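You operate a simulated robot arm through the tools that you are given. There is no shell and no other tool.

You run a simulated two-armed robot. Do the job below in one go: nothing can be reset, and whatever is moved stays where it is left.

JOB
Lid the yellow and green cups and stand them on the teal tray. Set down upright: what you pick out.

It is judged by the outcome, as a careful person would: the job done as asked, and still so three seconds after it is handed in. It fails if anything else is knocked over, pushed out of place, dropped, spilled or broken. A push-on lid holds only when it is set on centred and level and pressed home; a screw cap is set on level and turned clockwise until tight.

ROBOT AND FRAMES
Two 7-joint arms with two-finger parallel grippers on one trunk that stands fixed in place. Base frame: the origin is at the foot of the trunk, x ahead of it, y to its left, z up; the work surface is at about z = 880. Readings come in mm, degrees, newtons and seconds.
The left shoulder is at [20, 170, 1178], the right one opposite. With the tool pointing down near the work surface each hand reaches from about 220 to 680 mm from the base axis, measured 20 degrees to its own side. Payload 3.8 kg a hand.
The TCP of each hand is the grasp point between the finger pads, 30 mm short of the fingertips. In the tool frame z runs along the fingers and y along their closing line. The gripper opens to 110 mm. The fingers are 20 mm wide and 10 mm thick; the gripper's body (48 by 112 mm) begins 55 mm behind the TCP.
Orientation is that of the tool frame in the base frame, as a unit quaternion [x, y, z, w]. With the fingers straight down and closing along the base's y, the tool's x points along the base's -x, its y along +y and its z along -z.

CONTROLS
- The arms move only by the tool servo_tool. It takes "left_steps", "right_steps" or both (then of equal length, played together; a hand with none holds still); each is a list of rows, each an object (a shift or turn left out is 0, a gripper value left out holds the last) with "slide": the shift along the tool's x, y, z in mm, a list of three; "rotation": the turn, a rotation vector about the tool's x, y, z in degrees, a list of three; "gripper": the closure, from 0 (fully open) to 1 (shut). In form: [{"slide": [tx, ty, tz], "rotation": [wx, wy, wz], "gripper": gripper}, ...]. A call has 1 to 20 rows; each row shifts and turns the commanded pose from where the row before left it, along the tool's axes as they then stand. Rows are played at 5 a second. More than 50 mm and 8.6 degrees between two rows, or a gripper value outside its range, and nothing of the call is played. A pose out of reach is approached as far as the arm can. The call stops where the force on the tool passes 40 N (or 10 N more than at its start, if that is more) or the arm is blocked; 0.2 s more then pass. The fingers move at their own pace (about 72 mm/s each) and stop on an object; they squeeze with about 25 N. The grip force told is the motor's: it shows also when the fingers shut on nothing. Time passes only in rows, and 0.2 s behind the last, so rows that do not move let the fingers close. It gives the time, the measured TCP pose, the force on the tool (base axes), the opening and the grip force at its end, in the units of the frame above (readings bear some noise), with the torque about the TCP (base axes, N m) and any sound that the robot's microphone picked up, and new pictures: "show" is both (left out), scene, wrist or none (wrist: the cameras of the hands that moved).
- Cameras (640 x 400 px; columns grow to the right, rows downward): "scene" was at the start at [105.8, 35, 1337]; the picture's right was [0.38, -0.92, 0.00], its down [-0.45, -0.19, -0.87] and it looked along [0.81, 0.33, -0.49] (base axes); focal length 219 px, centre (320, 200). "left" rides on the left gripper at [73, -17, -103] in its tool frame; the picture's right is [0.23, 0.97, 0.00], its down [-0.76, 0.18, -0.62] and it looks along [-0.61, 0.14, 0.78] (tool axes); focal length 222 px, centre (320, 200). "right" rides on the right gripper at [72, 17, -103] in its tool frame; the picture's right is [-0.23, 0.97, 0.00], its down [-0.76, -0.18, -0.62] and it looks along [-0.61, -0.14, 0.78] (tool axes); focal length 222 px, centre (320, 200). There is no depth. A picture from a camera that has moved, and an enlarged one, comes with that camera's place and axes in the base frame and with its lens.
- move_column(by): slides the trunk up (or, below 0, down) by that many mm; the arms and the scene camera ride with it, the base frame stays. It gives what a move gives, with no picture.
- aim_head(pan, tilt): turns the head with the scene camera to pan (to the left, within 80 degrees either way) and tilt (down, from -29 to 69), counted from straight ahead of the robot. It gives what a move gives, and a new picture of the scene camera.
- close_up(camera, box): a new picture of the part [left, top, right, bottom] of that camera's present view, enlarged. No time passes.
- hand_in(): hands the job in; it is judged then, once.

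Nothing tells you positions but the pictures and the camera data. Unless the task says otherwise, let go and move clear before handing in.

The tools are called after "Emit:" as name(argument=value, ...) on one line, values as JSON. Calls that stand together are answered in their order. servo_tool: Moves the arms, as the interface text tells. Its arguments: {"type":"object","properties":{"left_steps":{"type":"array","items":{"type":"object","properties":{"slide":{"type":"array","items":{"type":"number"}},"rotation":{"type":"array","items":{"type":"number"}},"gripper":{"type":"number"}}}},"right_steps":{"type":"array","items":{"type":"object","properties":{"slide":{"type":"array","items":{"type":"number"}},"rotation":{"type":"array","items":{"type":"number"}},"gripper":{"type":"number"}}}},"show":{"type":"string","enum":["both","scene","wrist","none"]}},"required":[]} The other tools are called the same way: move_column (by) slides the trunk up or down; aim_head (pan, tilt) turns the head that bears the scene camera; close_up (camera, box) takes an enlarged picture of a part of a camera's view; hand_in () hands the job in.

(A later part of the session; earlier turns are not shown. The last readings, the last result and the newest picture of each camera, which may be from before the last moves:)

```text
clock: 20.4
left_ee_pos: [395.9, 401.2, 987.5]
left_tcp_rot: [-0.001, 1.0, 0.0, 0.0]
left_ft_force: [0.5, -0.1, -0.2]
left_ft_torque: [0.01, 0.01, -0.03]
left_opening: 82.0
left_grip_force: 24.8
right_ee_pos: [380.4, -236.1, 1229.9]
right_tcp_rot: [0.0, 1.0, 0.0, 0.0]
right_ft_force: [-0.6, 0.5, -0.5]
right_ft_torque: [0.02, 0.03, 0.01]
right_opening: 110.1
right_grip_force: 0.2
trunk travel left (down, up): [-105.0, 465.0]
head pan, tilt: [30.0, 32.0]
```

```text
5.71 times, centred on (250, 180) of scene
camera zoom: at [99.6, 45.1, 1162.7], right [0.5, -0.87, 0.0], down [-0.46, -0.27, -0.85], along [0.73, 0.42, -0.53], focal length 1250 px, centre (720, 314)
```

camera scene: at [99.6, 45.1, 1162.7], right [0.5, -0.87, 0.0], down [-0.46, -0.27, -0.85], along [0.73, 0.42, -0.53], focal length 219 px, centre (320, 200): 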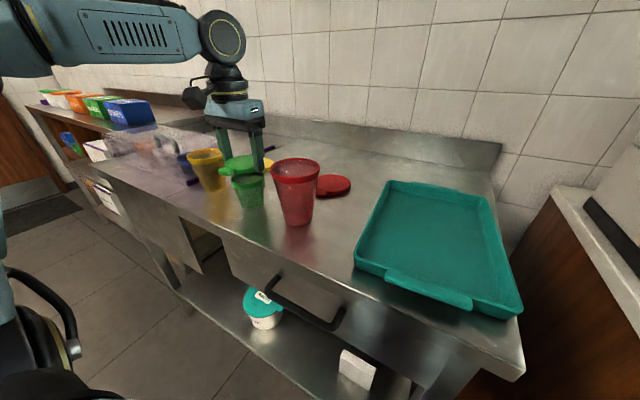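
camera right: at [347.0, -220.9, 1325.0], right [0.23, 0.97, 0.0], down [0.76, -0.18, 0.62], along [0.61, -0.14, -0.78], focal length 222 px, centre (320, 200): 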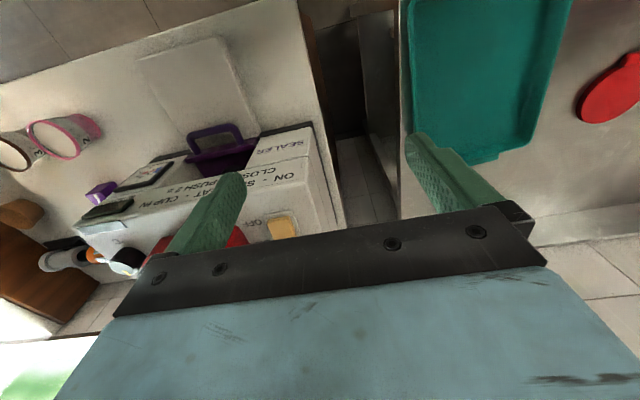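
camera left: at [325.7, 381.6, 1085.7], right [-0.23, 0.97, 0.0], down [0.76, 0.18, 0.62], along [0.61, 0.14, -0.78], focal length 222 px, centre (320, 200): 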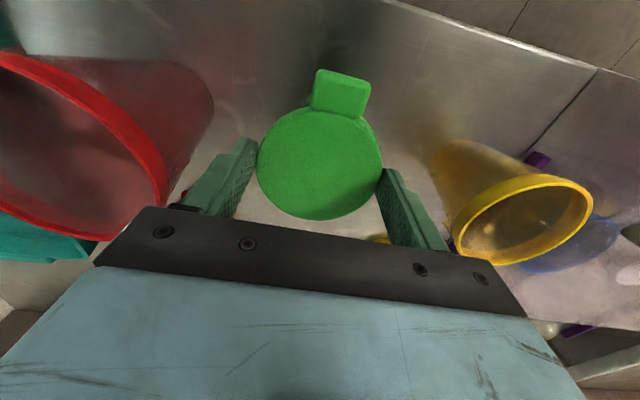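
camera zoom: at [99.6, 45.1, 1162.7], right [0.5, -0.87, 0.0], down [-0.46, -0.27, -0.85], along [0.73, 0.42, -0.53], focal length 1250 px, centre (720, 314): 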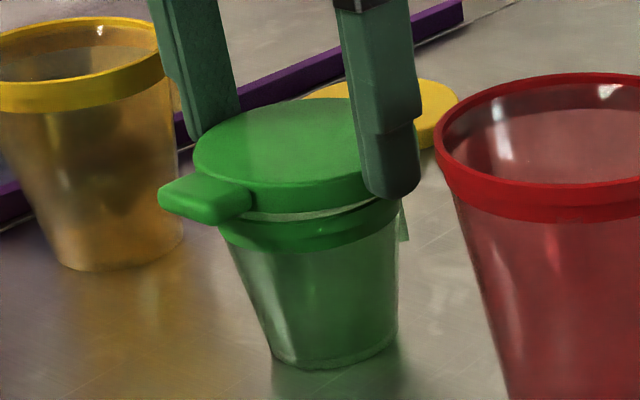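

Emit:
servo_tool(left_steps=[{"slide": [0, 0.9, 1.5]}, {"slide": [0, 0, 1]}, {"slide": [0, 0, 1]}, {"slide": [0, 0, 1]}, {}], show="none")

Emit:
servo_tool(left_steps=[{}], show="none")

```text
clock: 21.6
left_ee_pos: [398.0, 401.2, 982.3]
left_tcp_rot: [-0.001, 1.0, 0.001, 0.0]
left_ft_force: [-0.7, 0.2, -0.3]
left_ft_torque: [0.0, -0.04, -0.01]
left_opening: 81.6
left_grip_force: 25.2
right_ee_pos: [380.4, -236.6, 1228.7]
right_tcp_rot: [0.001, 1.0, 0.0, 0.0]
right_ft_force: [-0.3, -0.3, -0.3]
right_ft_torque: [-0.01, -0.02, -0.02]
right_opening: 109.8
right_grip_force: 0.1
trunk travel left (down, up): [-105.0, 465.0]
head pan, tilt: [30.0, 32.0]
```

```text
clock: 22.0
left_ee_pos: [395.6, 401.3, 983.4]
left_tcp_rot: [-0.001, 1.0, -0.001, 0.0]
left_ft_force: [-1.4, 0.9, -0.6]
left_ft_torque: [0.01, 0.02, -0.04]
left_opening: 81.9
left_grip_force: 25.1
right_ee_pos: [381.6, -234.4, 1228.7]
right_tcp_rot: [0.0, 1.0, 0.0, 0.0]
right_ft_force: [-0.5, -0.3, 0.1]
right_ft_torque: [0.0, 0.01, 0.04]
right_opening: 109.9
right_grip_force: 0.0
trunk travel left (down, up): [-105.0, 465.0]
head pan, tilt: [30.0, 32.0]
```

Emit:
servo_tool(left_steps=[{"slide": [0, 0.2, 1]}, {"slide": [0, 0, 1]}, {"slide": [0, 0, 1]}, {}, {}], show="none")

Emit:
close_up(camera="scene", box=[210, 145, 290, 215])

```text
clock: 23.2
left_ee_pos: [395.0, 400.3, 980.6]
left_tcp_rot: [-0.001, 1.0, 0.0, 0.002]
left_ft_force: [-3.9, 2.4, 17.8]
left_ft_torque: [0.29, 0.67, -0.02]
left_opening: 81.8
left_grip_force: 24.8
right_ee_pos: [379.5, -235.8, 1229.8]
right_tcp_rot: [0.0, 1.0, 0.001, 0.0]
right_ft_force: [0.7, 0.2, 0.0]
right_ft_torque: [-0.03, 0.02, 0.03]
right_opening: 110.1
right_grip_force: 0.2
trunk travel left (down, up): [-105.0, 465.0]
head pan, tilt: [30.0, 32.0]
```

```text
5.71 times, centred on (250, 180) of scene
camera zoom: at [98.4, 44.4, 1163.0], right [0.5, -0.87, 0.0], down [-0.46, -0.26, -0.85], along [0.73, 0.42, -0.53], focal length 1250 px, centre (720, 314)
```

zoom: 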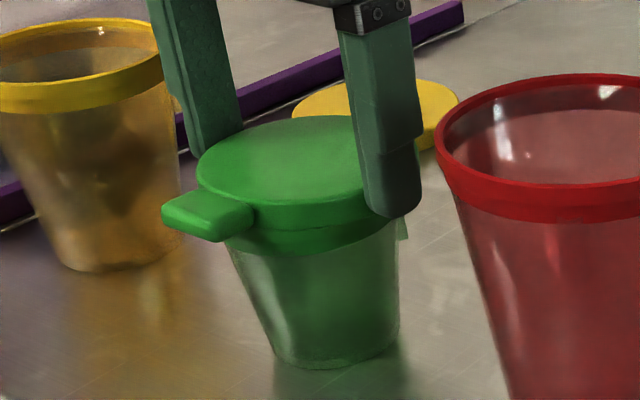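

Pressing shows contact mainly at the −x/+y side with side forces pushing the lid to −x, +y, so the cup centre is slightly that way. Lift, shift, retry.

Emit:
servo_tool(left_steps=[{"slide": [0, 0, -3]}, {"slide": [2, 0.8, -3]}, {}, {}], show="none")

Emit:
close_up(camera="scene", box=[210, 145, 290, 215])

Emit:
close_up(camera="left", box=[220, 50, 420, 230])

```text
clock: 24.2
left_ee_pos: [392.8, 401.9, 986.4]
left_tcp_rot: [-0.001, 1.0, 0.0, -0.001]
left_ft_force: [-0.3, 0.0, -0.3]
left_ft_torque: [-0.05, 0.0, -0.02]
left_opening: 81.6
left_grip_force: 25.0
right_ee_pos: [380.1, -235.4, 1229.4]
right_tcp_rot: [0.0, 1.0, 0.001, 0.0]
right_ft_force: [1.0, 0.1, -0.3]
right_ft_torque: [0.0, -0.01, 0.01]
right_opening: 110.2
right_grip_force: 0.0
trunk travel left (down, up): [-105.0, 465.0]
head pan, tilt: [30.0, 32.0]
```

```text
5.71 times, centred on (250, 180) of scene
camera zoom: at [99.6, 45.1, 1162.7], right [0.5, -0.87, 0.0], down [-0.46, -0.27, -0.85], along [0.73, 0.42, -0.53], focal length 1250 px, centre (720, 314)
```

zoom: 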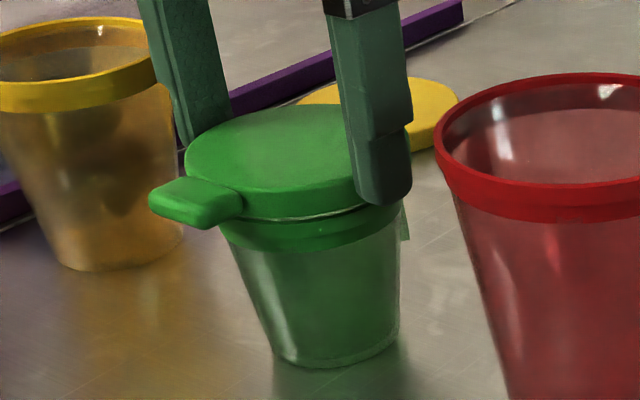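

```text
2.22 times, centred on (320, 140) of left
camera zoom: at [322.6, 385.6, 1089.5], right [-0.23, 0.97, 0.0], down [0.76, 0.18, 0.62], along [0.61, 0.14, -0.78], focal length 494 px, centre (320, 333)
```

zoom: 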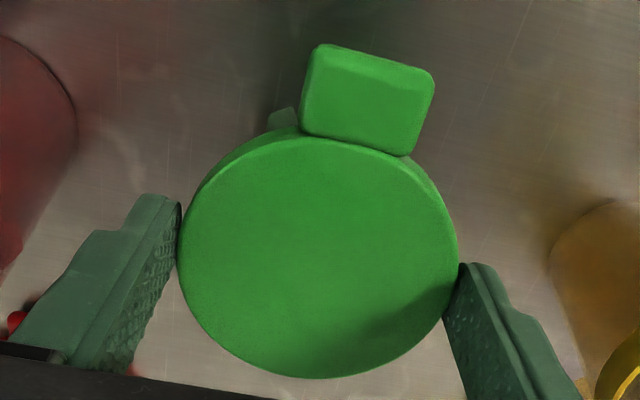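

Combining both torque readings with the camera view puts the right hand position near (395.3, 400.5). I'll move there and descend again.

Emit:
servo_tool(left_steps=[{"slide": [-2.3, -1.2, 0]}, {"slide": [0, 0, 1.5]}, {"slide": [0, 0, 1]}, {"slide": [0, 0, 1]}, {}, {}], show="none")

Emit:
servo_tool(left_steps=[{"slide": [0, 0, 0.7]}, {}], show="none")

Emit:
close_up(camera="scene", box=[210, 145, 290, 215])

```text
clock: 25.6
left_ee_pos: [395.7, 400.4, 980.6]
left_tcp_rot: [0.0, 1.0, 0.0, 0.0]
left_ft_force: [-0.1, -0.2, 0.1]
left_ft_torque: [-0.01, 0.01, -0.02]
left_opening: 81.9
left_grip_force: 25.0
right_ee_pos: [380.2, -235.3, 1230.0]
right_tcp_rot: [0.0, 1.0, 0.0, 0.0]
right_ft_force: [0.0, -0.4, 0.7]
right_ft_torque: [0.0, 0.01, 0.01]
right_opening: 110.0
right_grip_force: 0.1
trunk travel left (down, up): [-105.0, 465.0]
head pan, tilt: [30.0, 32.0]
```

```text
clock: 26.2
left_ee_pos: [395.8, 401.0, 980.6]
left_tcp_rot: [-0.001, 1.0, 0.001, 0.0]
left_ft_force: [-0.1, 0.4, 1.2]
left_ft_torque: [0.04, 0.0, 0.01]
left_opening: 81.7
left_grip_force: 25.1
right_ee_pos: [380.1, -234.4, 1229.4]
right_tcp_rot: [-0.001, 1.0, 0.0, 0.0]
right_ft_force: [-0.3, -0.3, -0.2]
right_ft_torque: [-0.04, -0.01, 0.01]
right_opening: 110.1
right_grip_force: 0.1
trunk travel left (down, up): [-105.0, 465.0]
head pan, tilt: [30.0, 32.0]
```

```text
5.71 times, centred on (250, 180) of scene
camera zoom: at [99.6, 45.1, 1162.7], right [0.5, -0.87, 0.0], down [-0.46, -0.27, -0.85], along [0.73, 0.42, -0.53], focal length 1250 px, centre (720, 314)
```

zoom: 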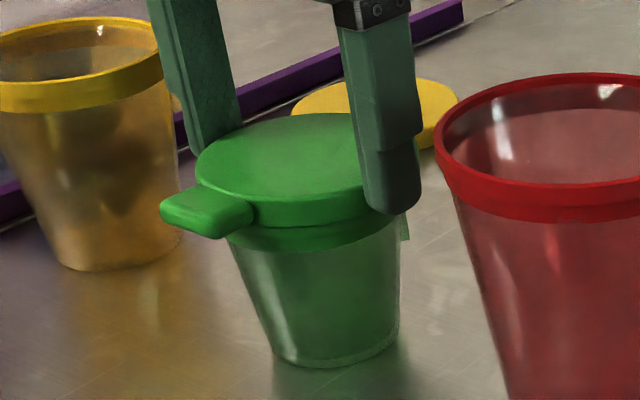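

Only 1 N at a lower height than before, so the rim seems to be entering the lid. Pressing on gently.

Emit:
servo_tool(left_steps=[{"slide": [0, 0, 0.7]}, {"slide": [0, 0, 0.7]}, {}], show="none")

Emit:
servo_tool(left_steps=[{"slide": [0, 0, 0.7]}, {}, {}], show="none")

```text
clock: 27.0
left_ee_pos: [395.5, 401.4, 980.7]
left_tcp_rot: [-0.002, 1.0, 0.0, 0.0]
left_ft_force: [0.8, 0.3, 0.4]
left_ft_torque: [0.02, -0.05, -0.03]
left_opening: 81.9
left_grip_force: 24.3
right_ee_pos: [380.4, -234.8, 1229.6]
right_tcp_rot: [0.0, 1.0, 0.0, 0.0]
right_ft_force: [0.5, -0.1, 0.2]
right_ft_torque: [0.0, 0.02, -0.02]
right_opening: 110.1
right_grip_force: 0.1
trunk travel left (down, up): [-105.0, 465.0]
head pan, tilt: [30.0, 32.0]
```

```text
clock: 27.8
left_ee_pos: [395.2, 401.7, 979.4]
left_tcp_rot: [0.0, 1.0, 0.0, 0.0]
left_ft_force: [-0.1, 0.8, -0.4]
left_ft_torque: [0.0, 0.03, -0.01]
left_opening: 81.8
left_grip_force: 25.1
right_ee_pos: [380.0, -234.9, 1229.7]
right_tcp_rot: [0.0, 1.0, 0.0, 0.001]
right_ft_force: [-0.9, 0.2, 0.9]
right_ft_torque: [-0.02, 0.0, 0.02]
right_opening: 110.1
right_grip_force: 0.0
trunk travel left (down, up): [-105.0, 465.0]
head pan, tilt: [30.0, 32.0]
```

Emit:
servo_tool(left_steps=[{"slide": [0, 0, 1]}, {"slide": [0, 0, 1]}, {}], show="none")

Emit:
servo_tool(left_steps=[{"slide": [0, 0, 1]}, {"slide": [0, 0, 0.7]}, {}], show="none")

Emit:
close_up(camera="scene", box=[210, 145, 290, 215])

```text
clock: 28.6
left_ee_pos: [394.8, 401.5, 977.1]
left_tcp_rot: [-0.001, 1.0, 0.0, 0.0]
left_ft_force: [0.2, 0.0, -0.5]
left_ft_torque: [0.0, 0.01, 0.0]
left_opening: 81.8
left_grip_force: 25.2
right_ee_pos: [379.9, -234.4, 1229.3]
right_tcp_rot: [0.0, 1.0, 0.0, 0.001]
right_ft_force: [-0.4, 0.5, 0.2]
right_ft_torque: [0.01, 0.03, 0.04]
right_opening: 109.9
right_grip_force: 0.0
trunk travel left (down, up): [-105.0, 465.0]
head pan, tilt: [30.0, 32.0]
```

```text
clock: 29.4
left_ee_pos: [396.5, 400.5, 974.8]
left_tcp_rot: [-0.001, 1.0, 0.0, -0.001]
left_ft_force: [0.2, 0.6, -0.1]
left_ft_torque: [-0.02, -0.02, -0.02]
left_opening: 81.7
left_grip_force: 24.8
right_ee_pos: [380.1, -234.9, 1229.8]
right_tcp_rot: [0.0, 1.0, 0.0, 0.0]
right_ft_force: [0.1, -0.5, -0.4]
right_ft_torque: [0.01, 0.01, 0.01]
right_opening: 110.0
right_grip_force: 0.0
trunk travel left (down, up): [-105.0, 465.0]
head pan, tilt: [30.0, 32.0]
```

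```text
5.71 times, centred on (250, 180) of scene
camera zoom: at [99.6, 45.1, 1162.7], right [0.5, -0.87, 0.0], down [-0.46, -0.26, -0.85], along [0.73, 0.42, -0.53], focal length 1250 px, centre (720, 314)
```

zoom: 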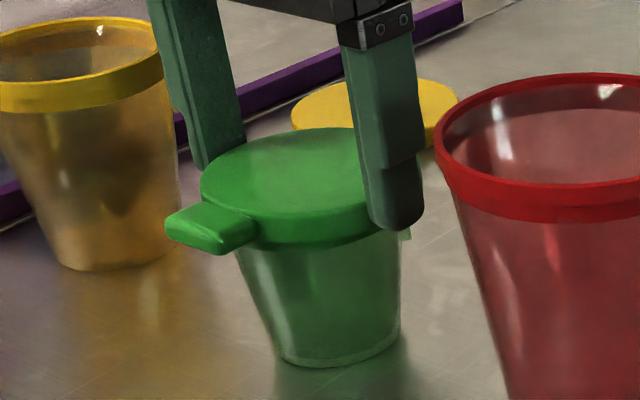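

The lid skirt now covers the rim with no resistance. Continue down until it seats.

Emit:
servo_tool(left_steps=[{"slide": [0, 0, 0.7]}, {"slide": [0, 0, 0.7]}, {}], show="none")

Emit:
servo_tool(left_steps=[{"slide": [0, 0, 0.7]}, {"slide": [0, 0, 0.7]}, {}], show="none")

```text
clock: 30.2
left_ee_pos: [395.7, 400.4, 975.8]
left_tcp_rot: [0.0, 1.0, 0.001, 0.001]
left_ft_force: [-0.6, 1.6, 10.2]
left_ft_torque: [0.05, -0.17, 0.03]
left_opening: 81.5
left_grip_force: 25.2
right_ee_pos: [379.6, -236.0, 1230.3]
right_tcp_rot: [0.0, 1.0, 0.001, 0.001]
right_ft_force: [-0.3, -0.3, -0.7]
right_ft_torque: [0.0, 0.02, 0.0]
right_opening: 110.3
right_grip_force: 0.1
trunk travel left (down, up): [-105.0, 465.0]
head pan, tilt: [30.0, 32.0]
heard: snap
```

```text
clock: 31.0
left_ee_pos: [394.7, 401.1, 974.4]
left_tcp_rot: [-0.001, 1.0, 0.001, 0.002]
left_ft_force: [-0.6, 0.5, 20.1]
left_ft_torque: [-0.06, -0.45, -0.02]
left_opening: 81.8
left_grip_force: 24.9
right_ee_pos: [378.0, -236.1, 1229.8]
right_tcp_rot: [0.0, 1.0, 0.001, 0.001]
right_ft_force: [0.0, -0.9, 0.8]
right_ft_torque: [-0.03, 0.02, 0.02]
right_opening: 110.0
right_grip_force: 0.1
trunk travel left (down, up): [-105.0, 465.0]
head pan, tilt: [30.0, 32.0]
```

A snap was heard and force then rose to 20 N: the lid is seated. I'll relieve the pressure, let go, and rise to inspect.

Emit:
servo_tool(left_steps=[{"slide": [0, 0, -1.4]}, {"slide": [0, 0, -1]}, {"gripper": 0.12}, {}, {"slide": [0, 0, -20]}, {"slide": [0, 0, -40]}, {"slide": [0, 0, -20]}, {}], show="wrist")

Emit:
close_up(camera="scene", box=[180, 130, 320, 220])

```text
clock: 32.8
left_ee_pos: [396.2, 399.7, 1057.2]
left_tcp_rot: [-0.001, 1.0, 0.001, 0.0]
left_ft_force: [-0.7, -0.4, -0.3]
left_ft_torque: [0.04, -0.02, 0.04]
left_opening: 96.9
left_grip_force: 0.0
right_ee_pos: [380.2, -234.5, 1229.9]
right_tcp_rot: [0.0, 1.0, -0.001, 0.0]
right_ft_force: [0.0, -0.4, -0.3]
right_ft_torque: [0.02, 0.01, 0.01]
right_opening: 110.2
right_grip_force: 0.1
trunk travel left (down, up): [-105.0, 465.0]
head pan, tilt: [30.0, 32.0]
camera left: at [325.0, 383.5, 1159.7], right [-0.23, 0.97, 0.0], down [0.76, 0.18, 0.62], along [0.61, 0.14, -0.78], focal length 222 px, centre (320, 200)
```

left: 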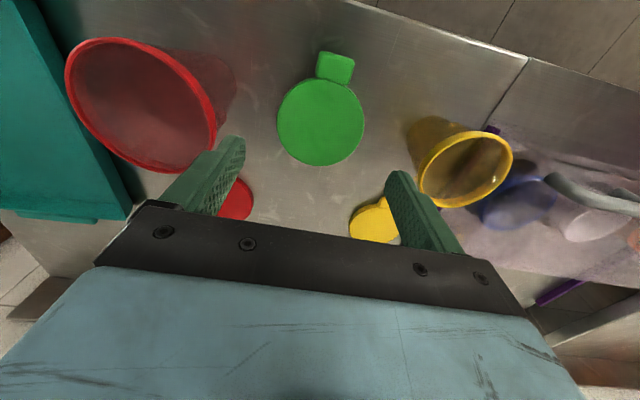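

```text
4.44 times, centred on (250, 175) of scene
camera zoom: at [99.6, 45.1, 1162.7], right [0.5, -0.87, 0.0], down [-0.46, -0.27, -0.85], along [0.73, 0.42, -0.53], focal length 972 px, centre (631, 311)
```

zoom: 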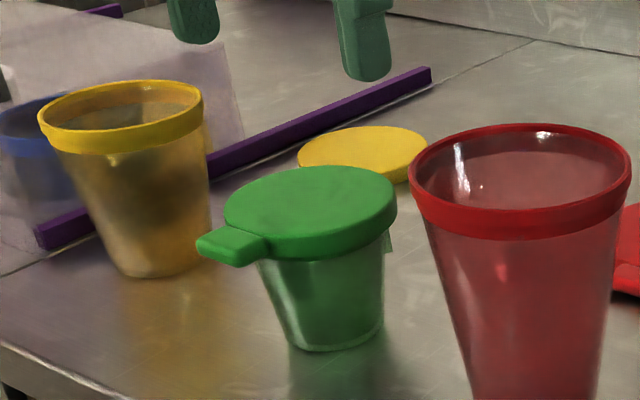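

The green lid looks level all round. For certainty I'll press its centre with closed fingers.

Emit:
servo_tool(left_steps=[{"slide": [-4, 1, 0], "gripper": 1}, {}, {}, {"slide": [0, 0, 35]}, {"slide": [0, 0, 25]}, {}], show="wrist")

Emit:
servo_tool(left_steps=[{"slide": [0, 0, 6]}, {"slide": [0, 0, 2]}, {"slide": [0, 0, 2]}, {"slide": [0, 0, 2]}, {"slide": [0, 0, 2]}, {"slide": [0, 0, 2]}], show="none")

```text
clock: 34.2
left_ee_pos: [401.1, 402.6, 995.1]
left_tcp_rot: [-0.001, 1.0, 0.0, 0.0]
left_ft_force: [-0.5, -0.5, -0.1]
left_ft_torque: [0.01, -0.01, -0.02]
left_opening: 0.0
left_grip_force: 25.0
right_ee_pos: [380.6, -234.7, 1229.2]
right_tcp_rot: [0.0, 1.0, 0.0, 0.0]
right_ft_force: [-0.1, -0.1, -0.4]
right_ft_torque: [-0.01, 0.0, 0.0]
right_opening: 109.9
right_grip_force: 0.1
trunk travel left (down, up): [-105.0, 465.0]
head pan, tilt: [30.0, 32.0]
camera left: at [328.9, 385.5, 1099.0], right [-0.23, 0.97, 0.0], down [0.76, 0.18, 0.62], along [0.61, 0.14, -0.78], focal length 222 px, centre (320, 200)
```

left: 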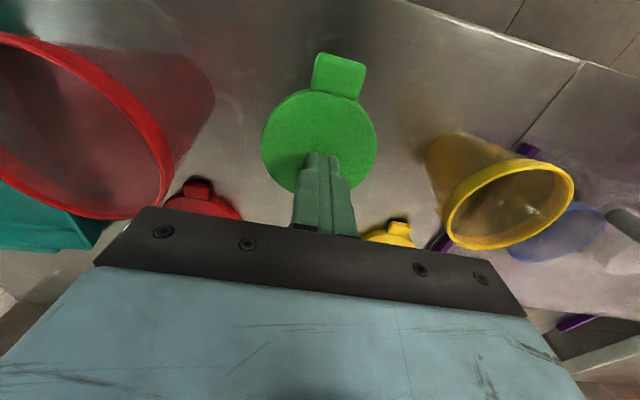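

```text
clock: 35.7
left_ee_pos: [400.6, 400.0, 985.0]
left_tcp_rot: [-0.001, 1.0, 0.002, 0.009]
left_ft_force: [-4.9, 2.1, 16.5]
left_ft_torque: [0.02, 0.26, 0.03]
left_opening: 0.1
left_grip_force: 24.8
right_ee_pos: [379.9, -235.9, 1227.9]
right_tcp_rot: [0.0, 1.0, 0.0, 0.001]
right_ft_force: [0.0, 1.2, 0.5]
right_ft_torque: [-0.01, 0.01, 0.01]
right_opening: 110.1
right_grip_force: 0.0
trunk travel left (down, up): [-105.0, 465.0]
head pan, tilt: [30.0, 32.0]
stopped in row 6 (left hand): the force on the tool passed its limit at 47 N (the readings are from after the stop); the commanded pose is now the measured one
```

Pressed firmly home. Now rise, open up and go over the yellow lid around (572, 540).

Emit:
servo_tool(left_steps=[{"slide": [0, 0, -10]}, {"slide": [0, 0, -45]}, {"slide": [0, 0, -45], "gripper": 0}, {"slide": [-40, 30, -10]}, {"slide": [-45, 35, 0]}, {"slide": [-45, 35, 0]}, {"slide": [-37, 37, 0]}, {}, {}], show="both")

Emit:
close_up(camera="left", box=[200, 0, 480, 200])

Emit:
close_up(camera="scene", box=[100, 60, 340, 240])

```text
refused: row 4 steps farther than a row can; nothing moved
```

```text
2.00 times, centred on (340, 100) of left
camera zoom: at [327.8, 383.6, 1088.3], right [-0.23, 0.97, 0.0], down [0.75, 0.18, 0.64], along [0.62, 0.14, -0.77], focal length 444 px, centre (280, 400)
```

zoom: 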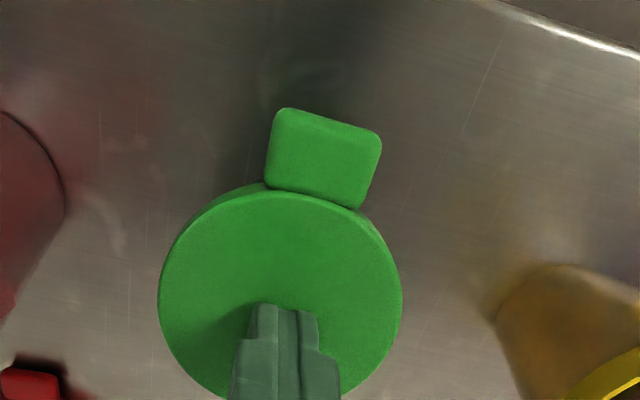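

```text
2.22 times, centred on (220, 150) of scene
camera zoom: at [98.5, 44.7, 1162.7], right [0.5, -0.87, 0.0], down [-0.46, -0.26, -0.85], along [0.73, 0.42, -0.53], focal length 486 px, centre (542, 311)
```

zoom: 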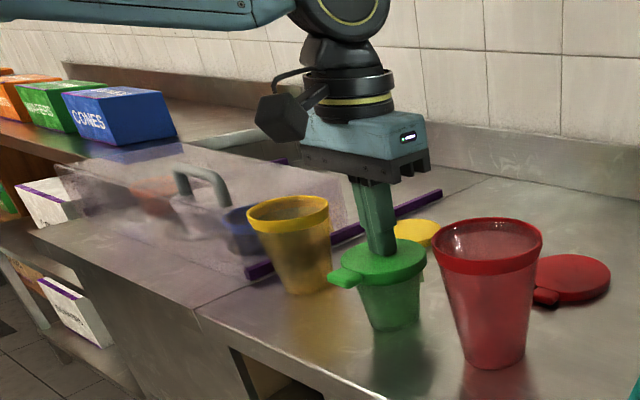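

Emit:
servo_tool(left_steps=[{"slide": [0, 0, -10]}, {"slide": [0, 0, -45]}, {"slide": [0, 0, -45], "gripper": 0}, {}, {}], show="none")

Emit:
servo_tool(left_steps=[{}], show="none")

```text
clock: 36.9
left_ee_pos: [400.3, 399.8, 1082.0]
left_tcp_rot: [0.0, 1.0, 0.002, 0.007]
left_ft_force: [0.3, 0.4, -0.2]
left_ft_torque: [0.0, 0.0, -0.01]
left_opening: 109.8
left_grip_force: 0.6
right_ee_pos: [380.6, -235.7, 1228.8]
right_tcp_rot: [0.0, 1.0, 0.0, 0.0]
right_ft_force: [0.6, 0.6, -0.5]
right_ft_torque: [0.0, -0.02, -0.04]
right_opening: 110.2
right_grip_force: 0.1
trunk travel left (down, up): [-105.0, 465.0]
head pan, tilt: [30.0, 32.0]
```

```text
clock: 37.3
left_ee_pos: [400.4, 400.3, 1081.0]
left_tcp_rot: [-0.001, 1.0, 0.002, 0.006]
left_ft_force: [-0.2, -0.4, -0.2]
left_ft_torque: [0.0, -0.05, 0.01]
left_opening: 109.9
left_grip_force: 0.0
right_ee_pos: [380.4, -234.5, 1230.8]
right_tcp_rot: [0.0, 1.0, 0.001, 0.001]
right_ft_force: [-0.6, -0.2, 0.4]
right_ft_torque: [0.03, -0.01, 0.0]
right_opening: 109.8
right_grip_force: 0.1
trunk travel left (down, up): [-105.0, 465.0]
head pan, tilt: [30.0, 32.0]
```

I'll take out the small tilt left from pressing, and move over the yellow lid.

Emit:
servo_tool(left_steps=[{"slide": [0, 0, -20], "rotation": [0.2, 0.8, 0]}, {"slide": [-34, 28, 0]}, {"slide": [-34, 28, 0]}, {"slide": [-34, 28, 0]}, {"slide": [-34, 28, 0]}, {"slide": [-30, 27, 0]}, {}, {}], show="both")

Emit:
close_up(camera="left", box=[200, 0, 440, 150])

Emit:
close_up(camera="scene", box=[100, 60, 340, 240])

```text
clock: 39.1
left_ee_pos: [503.5, 485.3, 1104.7]
left_tcp_rot: [-0.001, 1.0, 0.0, -0.001]
left_ft_force: [-0.1, -1.0, -0.2]
left_ft_torque: [0.01, -0.01, -0.01]
left_opening: 110.1
left_grip_force: 0.0
left hand out of reach, approached as far as the arm can: row 5, 6
right_ee_pos: [380.4, -234.7, 1229.8]
right_tcp_rot: [0.0, 1.0, 0.001, 0.0]
right_ft_force: [-0.1, 0.1, 1.1]
right_ft_torque: [-0.01, 0.01, -0.03]
right_opening: 110.0
right_grip_force: 0.0
trunk travel left (down, up): [-105.0, 465.0]
head pan, tilt: [30.0, 32.0]
camera scene: at [99.5, 45.1, 1162.7], right [0.5, -0.87, 0.0], down [-0.46, -0.27, -0.85], along [0.73, 0.42, -0.53], focal length 219 px, centre (320, 200)
camera left: at [433.3, 469.0, 1207.8], right [-0.23, 0.97, 0.0], down [0.76, 0.18, 0.62], along [0.61, 0.14, -0.78], focal length 222 px, centre (320, 200)
```

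scene: 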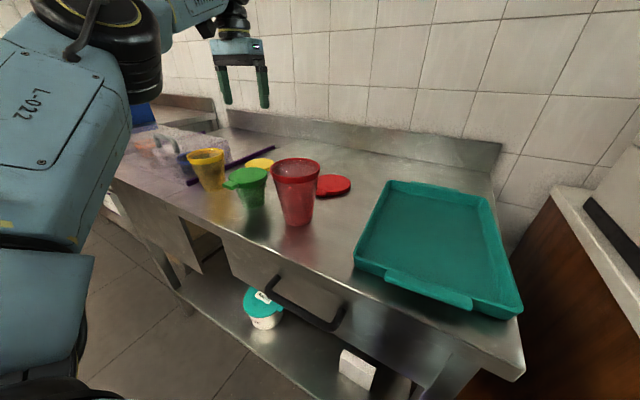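
left: 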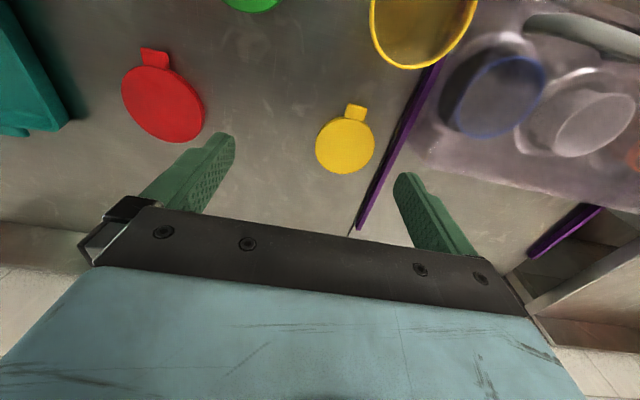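

```text
2.67 times, centred on (320, 75) of left
camera zoom: at [433.3, 469.0, 1207.8], right [-0.23, 0.97, 0.0], down [0.76, 0.18, 0.62], along [0.61, 0.14, -0.78], focal length 592 px, centre (320, 533)
```

zoom: 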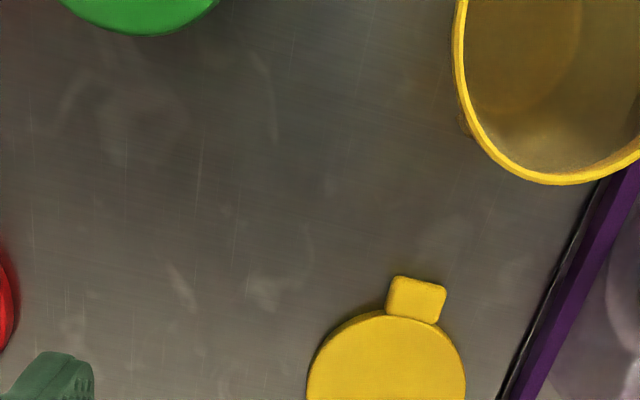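

```text
2.22 times, centred on (220, 150) of scene
camera zoom: at [99.5, 45.1, 1162.7], right [0.5, -0.87, 0.0], down [-0.46, -0.27, -0.85], along [0.73, 0.42, -0.53], focal length 486 px, centre (542, 311)
```

zoom: 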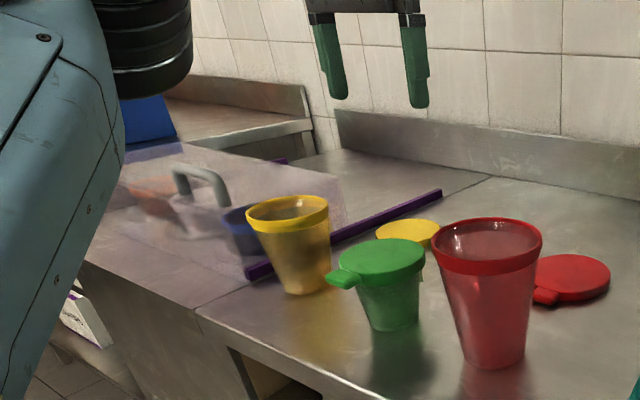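

Out of reach at this height and yaw: the yellow lid is far out to the left. I'll turn the hand about 34° toward the radial direction and come lower, then see how far it goes.

Emit:
servo_tool(left_steps=[{"slide": [0, 0, 25], "rotation": [0, 0, -8.5]}, {"slide": [0, 0, 25], "rotation": [0, 0, -8.5]}, {"slide": [0, 0, 25], "rotation": [0, 0, -8.5]}, {"slide": [0, 0, 25], "rotation": [0, 0, -8.5]}, {}, {}], show="none")

Emit:
servo_tool(left_steps=[{"slide": [-20, 0, 0]}, {"slide": [-20, 0, 0]}, {"slide": [-20, 0, 0]}, {}, {}], show="both")

```text
clock: 40.5
left_ee_pos: [503.9, 487.1, 1004.5]
left_tcp_rot: [-0.293, 0.956, -0.001, -0.001]
left_ft_force: [-1.2, -0.4, 0.4]
left_ft_torque: [-0.03, 0.01, -0.03]
left_opening: 109.9
left_grip_force: 0.0
right_ee_pos: [381.1, -234.7, 1228.4]
right_tcp_rot: [0.0, 1.0, 0.0, 0.0]
right_ft_force: [0.0, -0.9, -0.7]
right_ft_torque: [-0.01, -0.02, 0.01]
right_opening: 109.9
right_grip_force: 0.1
trunk travel left (down, up): [-105.0, 465.0]
head pan, tilt: [30.0, 32.0]
```

```text
clock: 41.7
left_ee_pos: [546.6, 516.0, 1000.2]
left_tcp_rot: [-0.294, 0.956, 0.0, 0.0]
left_ft_force: [-0.4, -0.1, 0.4]
left_ft_torque: [-0.01, 0.01, -0.01]
left_opening: 109.9
left_grip_force: 0.0
left hand out of reach, approached as far as the arm can: row 3
right_ee_pos: [380.5, -234.2, 1230.1]
right_tcp_rot: [0.0, 1.0, -0.001, 0.0]
right_ft_force: [-0.4, -0.5, -0.4]
right_ft_torque: [-0.01, -0.04, -0.02]
right_opening: 110.1
right_grip_force: 0.1
trunk travel left (down, up): [-105.0, 465.0]
head pan, tilt: [30.0, 32.0]
camera scene: at [99.3, 45.2, 1162.8], right [0.5, -0.87, 0.0], down [-0.46, -0.27, -0.85], along [0.73, 0.42, -0.53], focal length 219 px, centre (320, 200)
camera left: at [496.7, 461.7, 1104.7], right [-0.73, 0.68, 0.0], down [0.53, 0.57, 0.62], along [0.42, 0.46, -0.78], focal length 222 px, centre (320, 200)
```

scene: 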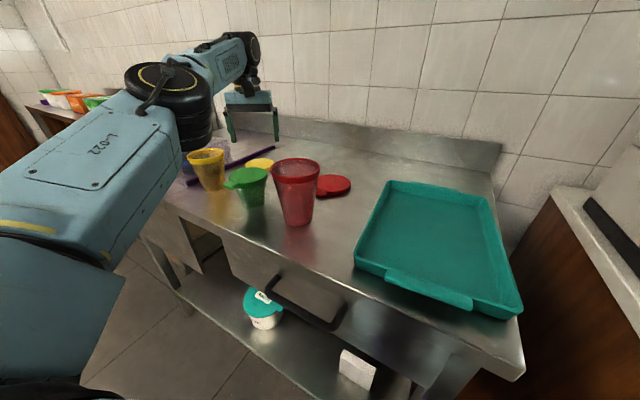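
left: 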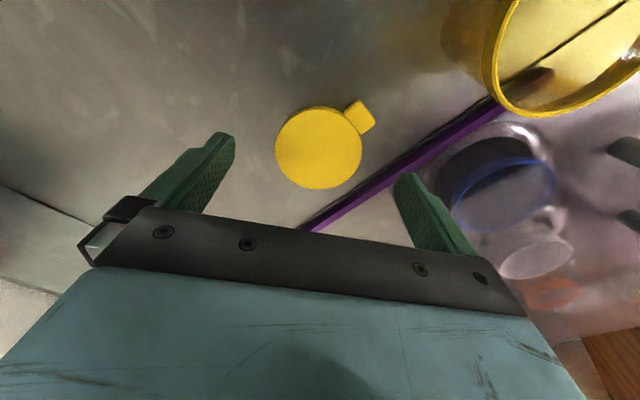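

Reach improves as the hand comes lower relative to the shoulder. I'll raise the trunk a bit and then come down and outward.

Emit:
move_column(by=70)

Emit:
servo_tool(left_steps=[{"slide": [0, 0, 25]}, {"slide": [0, 0, 30]}, {"slide": [0, 0, 30]}, {"slide": [-10, 0, 15]}, {"slide": [-10, 0, 10]}, {"slide": [-10, 0, 0]}, {}, {}], show="both")

Emit:
close_up(camera="left", box=[200, 60, 440, 210])

```text
clock: 42.8
left_ee_pos: [546.4, 517.1, 1071.7]
left_tcp_rot: [-0.293, 0.956, 0.0, -0.001]
left_ft_force: [0.5, -0.4, 0.0]
left_ft_torque: [0.02, 0.01, 0.03]
left_opening: 110.3
left_grip_force: 0.1
right_ee_pos: [380.9, -235.2, 1298.7]
right_tcp_rot: [0.0, 1.0, 0.0, -0.001]
right_ft_force: [0.0, -0.6, 0.0]
right_ft_torque: [0.0, 0.02, -0.05]
right_opening: 110.1
right_grip_force: 0.0
trunk travel left (down, up): [-175.0, 395.0]
head pan, tilt: [30.0, 32.0]
```

```text
clock: 44.6
left_ee_pos: [557.9, 526.5, 960.7]
left_tcp_rot: [-0.293, 0.956, 0.001, 0.001]
left_ft_force: [-0.5, 0.3, -0.1]
left_ft_torque: [0.02, 0.0, 0.02]
left_opening: 110.1
left_grip_force: 0.1
left hand out of reach, approached as far as the arm can: row 5, 6
right_ee_pos: [381.7, -234.7, 1299.6]
right_tcp_rot: [0.0, 1.0, -0.001, 0.0]
right_ft_force: [0.1, 0.8, -0.6]
right_ft_torque: [-0.02, 0.02, 0.0]
right_opening: 110.1
right_grip_force: 0.1
trunk travel left (down, up): [-175.0, 395.0]
head pan, tilt: [30.0, 32.0]
camera scene: at [99.7, 44.9, 1232.7], right [0.5, -0.87, 0.0], down [-0.46, -0.26, -0.85], along [0.73, 0.42, -0.53], focal length 219 px, centre (320, 200)
camera left: at [508.6, 471.5, 1064.8], right [-0.73, 0.68, 0.0], down [0.53, 0.57, 0.62], along [0.42, 0.46, -0.78], focal length 222 px, centre (320, 200)
```

scene: 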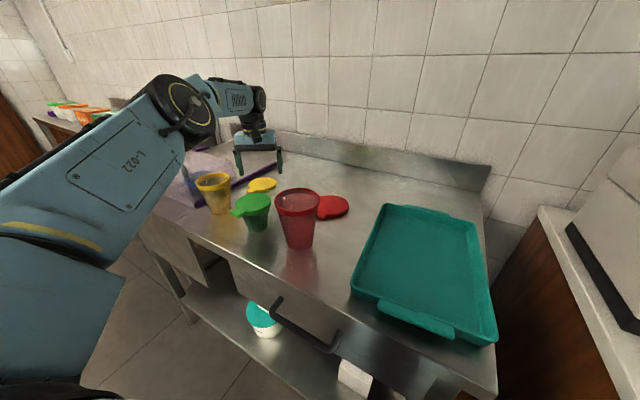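
left: 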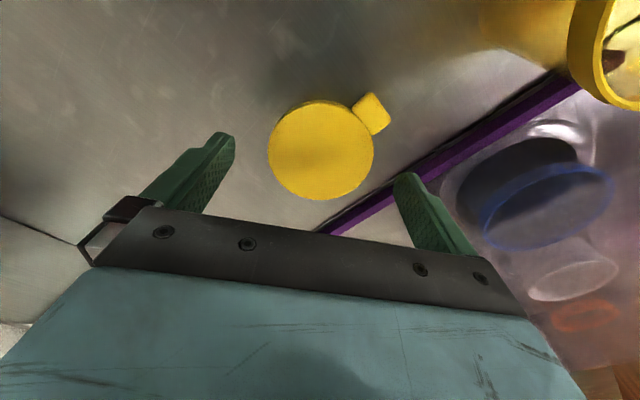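

```text
2.67 times, centred on (320, 135) of left
camera zoom: at [508.6, 471.5, 1064.8], right [-0.73, 0.68, 0.0], down [0.53, 0.57, 0.62], along [0.42, 0.46, -0.78], focal length 592 px, centre (320, 373)
```

zoom: 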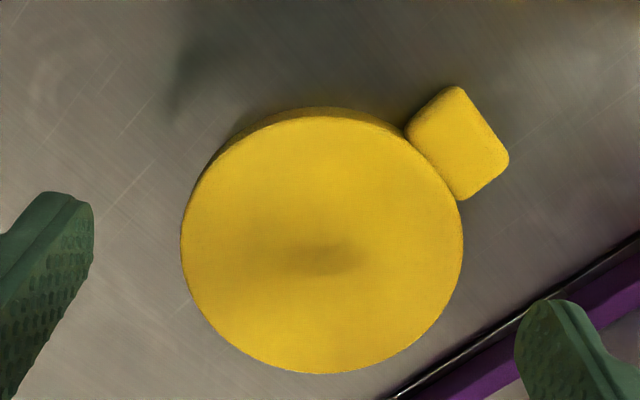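

Straight down, the arm tops out about 20 mm short of the yellow lid (centre 572, 542). Tilting the hand 9° outward in the plane of its pads gains that; the pads still close squarely on the lid. I'll do that and stop above it to check.

Emit:
servo_tool(left_steps=[{"rotation": [0, -4.5, 0], "gripper": 0.03}, {"rotation": [0, -4.5, 0]}, {"slide": [-5, 2.6, 13]}, {"slide": [-5, 2.7, 13]}, {"slide": [-4.6, 0, 9]}, {}, {}], show="both")

Emit:
close_up(camera="left", box=[200, 70, 440, 220])

Emit:
close_up(camera="scene", box=[180, 110, 340, 230])

```text
clock: 46.2
left_ee_pos: [572.0, 542.2, 930.2]
left_tcp_rot: [-0.292, 0.953, 0.023, 0.075]
left_ft_force: [-0.2, 0.9, -1.2]
left_ft_torque: [0.01, 0.0, -0.01]
left_opening: 106.7
left_grip_force: 0.0
right_ee_pos: [380.0, -234.5, 1299.8]
right_tcp_rot: [-0.001, 1.0, 0.0, -0.001]
right_ft_force: [-0.3, -0.1, 0.1]
right_ft_torque: [0.04, 0.01, 0.01]
right_opening: 109.8
right_grip_force: 0.0
trunk travel left (down, up): [-175.0, 395.0]
head pan, tilt: [30.0, 32.0]
camera scene: at [99.6, 45.1, 1232.7], right [0.5, -0.87, 0.0], down [-0.46, -0.27, -0.85], along [0.73, 0.42, -0.53], focal length 219 px, centre (320, 200)
camera left: at [510.8, 478.7, 1021.2], right [-0.73, 0.68, -0.04], down [0.44, 0.51, 0.73], along [0.52, 0.52, -0.68], focal length 222 px, centre (320, 200)
```

scene: 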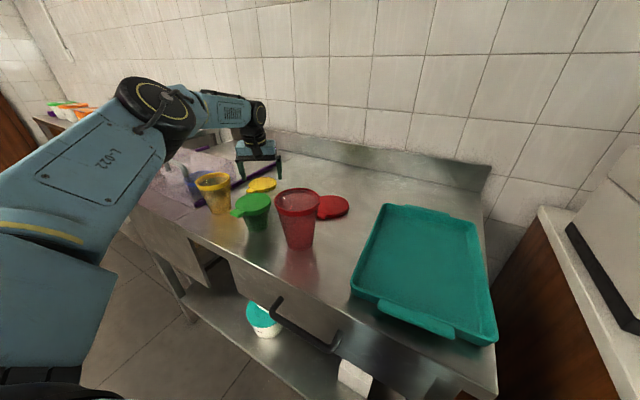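
left: 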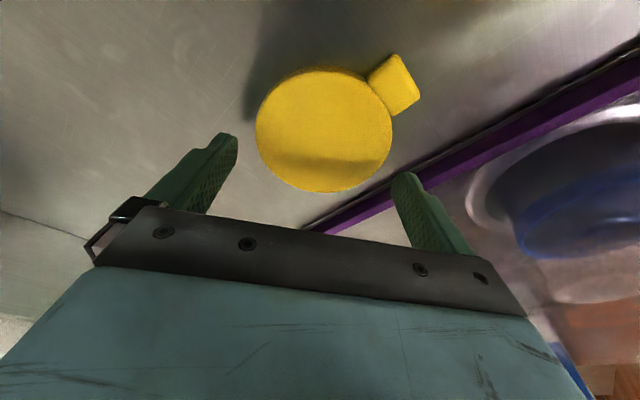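

```text
2.67 times, centred on (320, 145) of left
camera zoom: at [510.8, 478.7, 1021.2], right [-0.73, 0.68, -0.04], down [0.44, 0.51, 0.73], along [0.52, 0.52, -0.68], focal length 592 px, centre (320, 347)
```

zoom: 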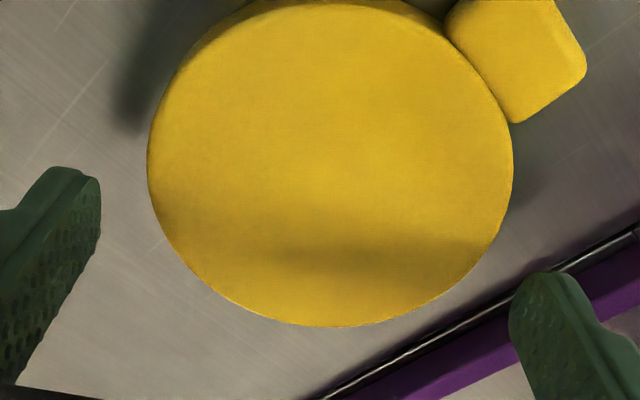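

```text
3.33 times, centred on (260, 170) of scene
camera zoom: at [99.6, 45.1, 1232.7], right [0.5, -0.87, 0.0], down [-0.46, -0.27, -0.85], along [0.73, 0.42, -0.53], focal length 729 px, centre (520, 300)
```

zoom: 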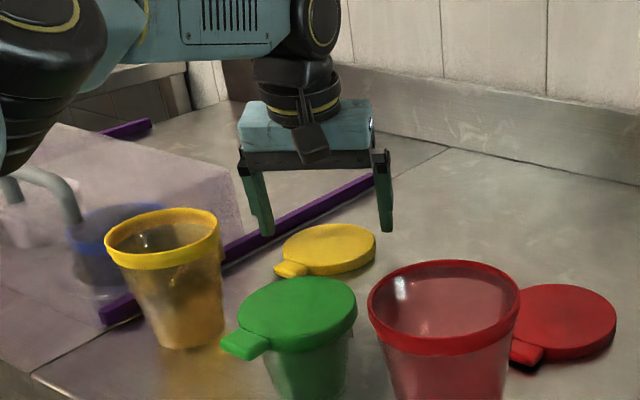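

Reached: TCP (572, 542, 930) and lid centre reads (573, 541). Going straight down in base terms to z≈913 and closing.

Emit:
servo_tool(left_steps=[{"slide": [1.2, -0.7, 8]}, {"slide": [0.8, 0, 5]}, {"slide": [0.6, 0, 3.8]}, {}, {}], show="wrist")

```text
clock: 47.4
left_ee_pos: [571.9, 541.2, 912.5]
left_tcp_rot: [-0.292, 0.953, 0.023, 0.075]
left_ft_force: [0.3, 0.1, 1.0]
left_ft_torque: [-0.01, -0.01, 0.01]
left_opening: 106.7
left_grip_force: 0.0
right_ee_pos: [380.7, -234.4, 1298.8]
right_tcp_rot: [-0.001, 1.0, 0.0, -0.001]
right_ft_force: [0.3, -0.4, -0.3]
right_ft_torque: [-0.03, 0.0, -0.01]
right_opening: 110.2
right_grip_force: 0.0
trunk travel left (down, up): [-175.0, 395.0]
head pan, tilt: [30.0, 32.0]
camera left: at [509.9, 478.2, 1003.5], right [-0.73, 0.68, -0.04], down [0.44, 0.51, 0.73], along [0.52, 0.52, -0.68], focal length 222 px, centre (320, 200)
```

left: 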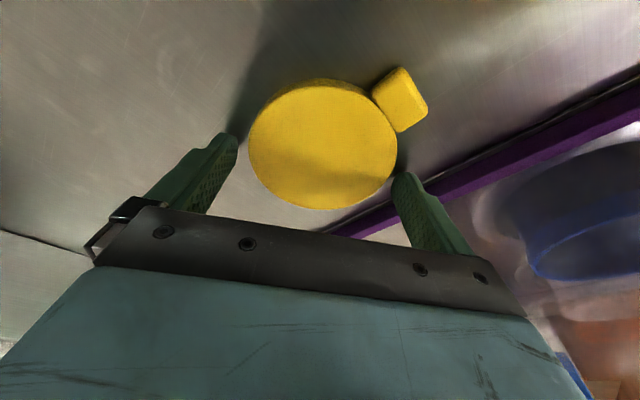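

Emit:
servo_tool(left_steps=[{"gripper": 0.3}, {}, {}], show="none")

Emit:
close_up(camera="left", box=[220, 60, 420, 220])

```text
clock: 48.2
left_ee_pos: [572.0, 540.4, 912.5]
left_tcp_rot: [-0.293, 0.953, 0.023, 0.075]
left_ft_force: [-0.4, 0.0, -0.1]
left_ft_torque: [-0.01, 0.0, 0.02]
left_opening: 92.1
left_grip_force: 25.1
right_ee_pos: [380.6, -236.3, 1299.7]
right_tcp_rot: [0.0, 1.0, 0.0, 0.001]
right_ft_force: [-0.1, 0.0, -0.3]
right_ft_torque: [-0.01, 0.0, -0.02]
right_opening: 110.2
right_grip_force: 0.0
trunk travel left (down, up): [-175.0, 395.0]
head pan, tilt: [30.0, 32.0]
```

```text
2.50 times, centred on (320, 140) of left
camera zoom: at [509.9, 478.2, 1003.5], right [-0.73, 0.68, -0.04], down [0.44, 0.51, 0.73], along [0.52, 0.52, -0.68], focal length 555 px, centre (320, 350)
```

zoom: 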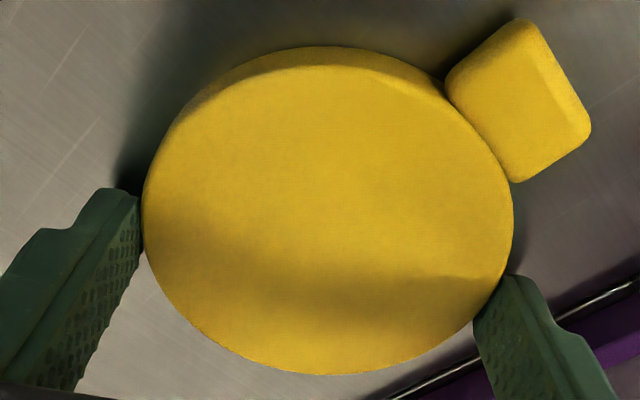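

Held at 92.1 mm. Lift up and inward, then bring the hand level again.

Emit:
servo_tool(left_steps=[{"slide": [-0.8, 0, -4.9]}, {"slide": [-2.4, 0, -14.8]}, {"slide": [6.75, 0, -21.3]}, {"slide": [6.75, 0, -21.3]}, {"slide": [13.5, 0, -42.6]}, {"slide": [13.5, 0, -42.6]}, {"slide": [20, 0, 0], "rotation": [0, 4.5, 0]}, {"slide": [20, 0, 0], "rotation": [0, 4.5, 0]}, {}, {}], show="both")

```text
clock: 50.4
left_ee_pos: [489.8, 486.1, 1047.1]
left_tcp_rot: [-0.293, 0.956, -0.001, 0.0]
left_ft_force: [0.4, -0.2, -0.5]
left_ft_torque: [-0.01, 0.04, -0.04]
left_opening: 92.0
left_grip_force: 24.6
right_ee_pos: [381.3, -234.8, 1298.8]
right_tcp_rot: [0.0, 1.0, 0.0, 0.0]
right_ft_force: [-0.7, -0.6, 0.1]
right_ft_torque: [-0.02, -0.01, -0.01]
right_opening: 110.2
right_grip_force: 0.1
trunk travel left (down, up): [-175.0, 395.0]
head pan, tilt: [30.0, 32.0]
camera scene: at [99.5, 45.0, 1232.7], right [0.5, -0.87, 0.0], down [-0.46, -0.26, -0.85], along [0.73, 0.42, -0.53], focal length 219 px, centre (320, 200)
camera left: at [440.2, 431.3, 1150.2], right [-0.73, 0.68, 0.0], down [0.53, 0.57, 0.62], along [0.42, 0.46, -0.78], focal length 222 px, centre (320, 200)
```

scene: 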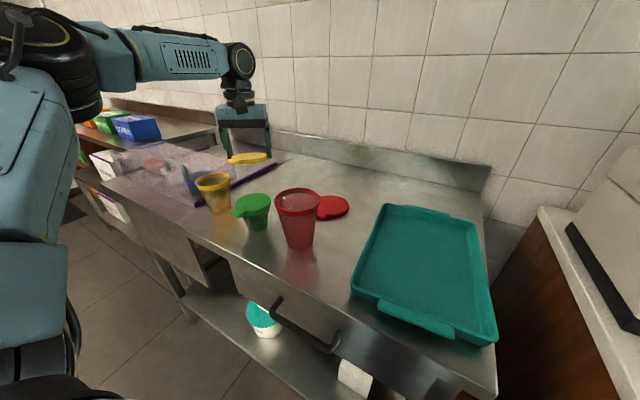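
left: 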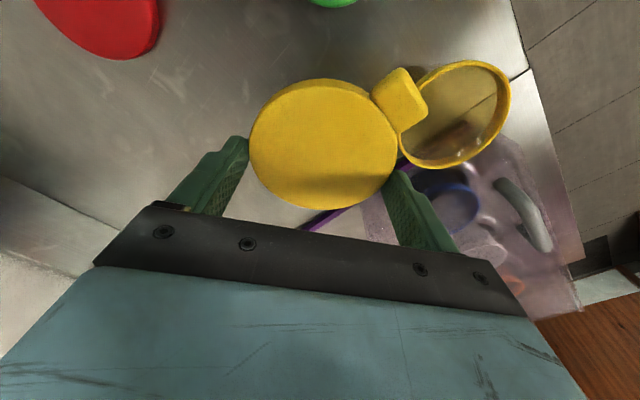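

The lid was gripped with the hand tilted 9°, so it will be level only with that tilt; I'll restore it for placing. First, measuring the yellow cup from here.

Emit:
close_up(camera="left", box=[380, 40, 540, 180])

Emit:
close_up(camera="scene", box=[180, 130, 300, 230])

```text
2.86 times, centred on (460, 110) of left
camera zoom: at [440.2, 431.3, 1150.2], right [-0.73, 0.68, 0.0], down [0.53, 0.57, 0.62], along [0.42, 0.46, -0.78], focal length 635 px, centre (-80, 457)
```

zoom: 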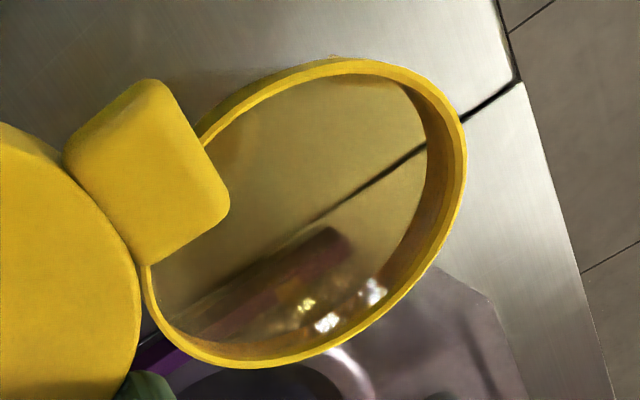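

```text
4.00 times, centred on (240, 180) of scene
camera zoom: at [99.5, 45.0, 1232.7], right [0.5, -0.87, 0.0], down [-0.46, -0.26, -0.85], along [0.73, 0.42, -0.53], focal length 875 px, centre (640, 280)
```

zoom: 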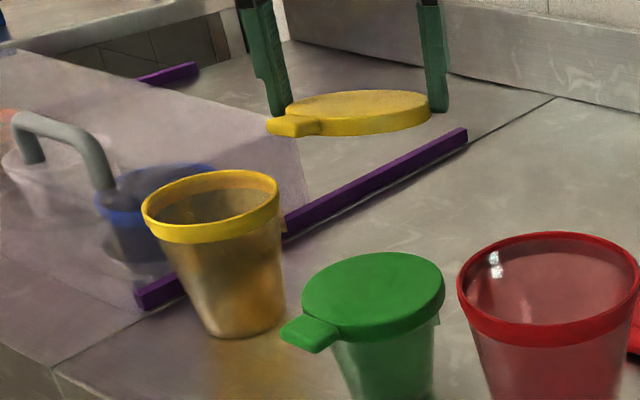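

Emit:
servo_tool(left_steps=[{"slide": [0, -30, 0]}, {}, {}], show="none")

Emit:
close_up(camera="left", box=[400, 30, 560, 170])

Emit:
close_up(camera="left", box=[220, 60, 420, 220])

```text
clock: 51.2
left_ee_pos: [506.6, 460.6, 1043.7]
left_tcp_rot: [-0.293, 0.956, 0.0, 0.0]
left_ft_force: [0.7, -0.4, -0.1]
left_ft_torque: [-0.02, 0.01, 0.04]
left_opening: 91.9
left_grip_force: 25.0
right_ee_pos: [380.7, -236.1, 1299.3]
right_tcp_rot: [0.0, 1.0, -0.001, 0.0]
right_ft_force: [0.7, -0.2, -0.5]
right_ft_torque: [0.01, 0.0, 0.02]
right_opening: 109.9
right_grip_force: 0.0
trunk travel left (down, up): [-175.0, 395.0]
head pan, tilt: [30.0, 32.0]
```

```text
2.86 times, centred on (480, 100) of left
camera zoom: at [456.5, 406.0, 1148.4], right [-0.73, 0.68, 0.0], down [0.53, 0.57, 0.62], along [0.42, 0.46, -0.78], focal length 635 px, centre (-137, 486)
```

zoom: 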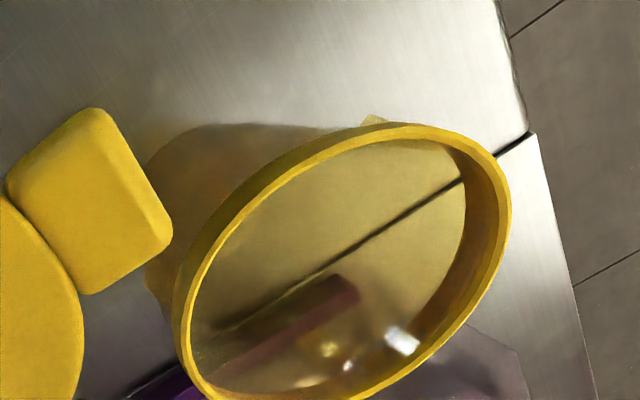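

```text
2.50 times, centred on (320, 140) of left
camera zoom: at [456.5, 406.0, 1148.4], right [-0.73, 0.68, 0.0], down [0.53, 0.57, 0.62], along [0.42, 0.46, -0.78], focal length 555 px, centre (320, 350)
```

zoom: 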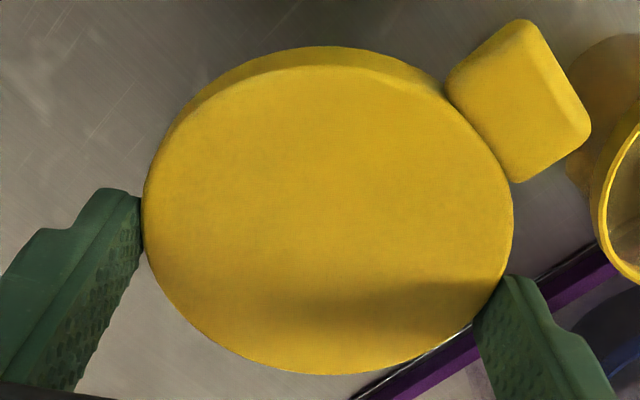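

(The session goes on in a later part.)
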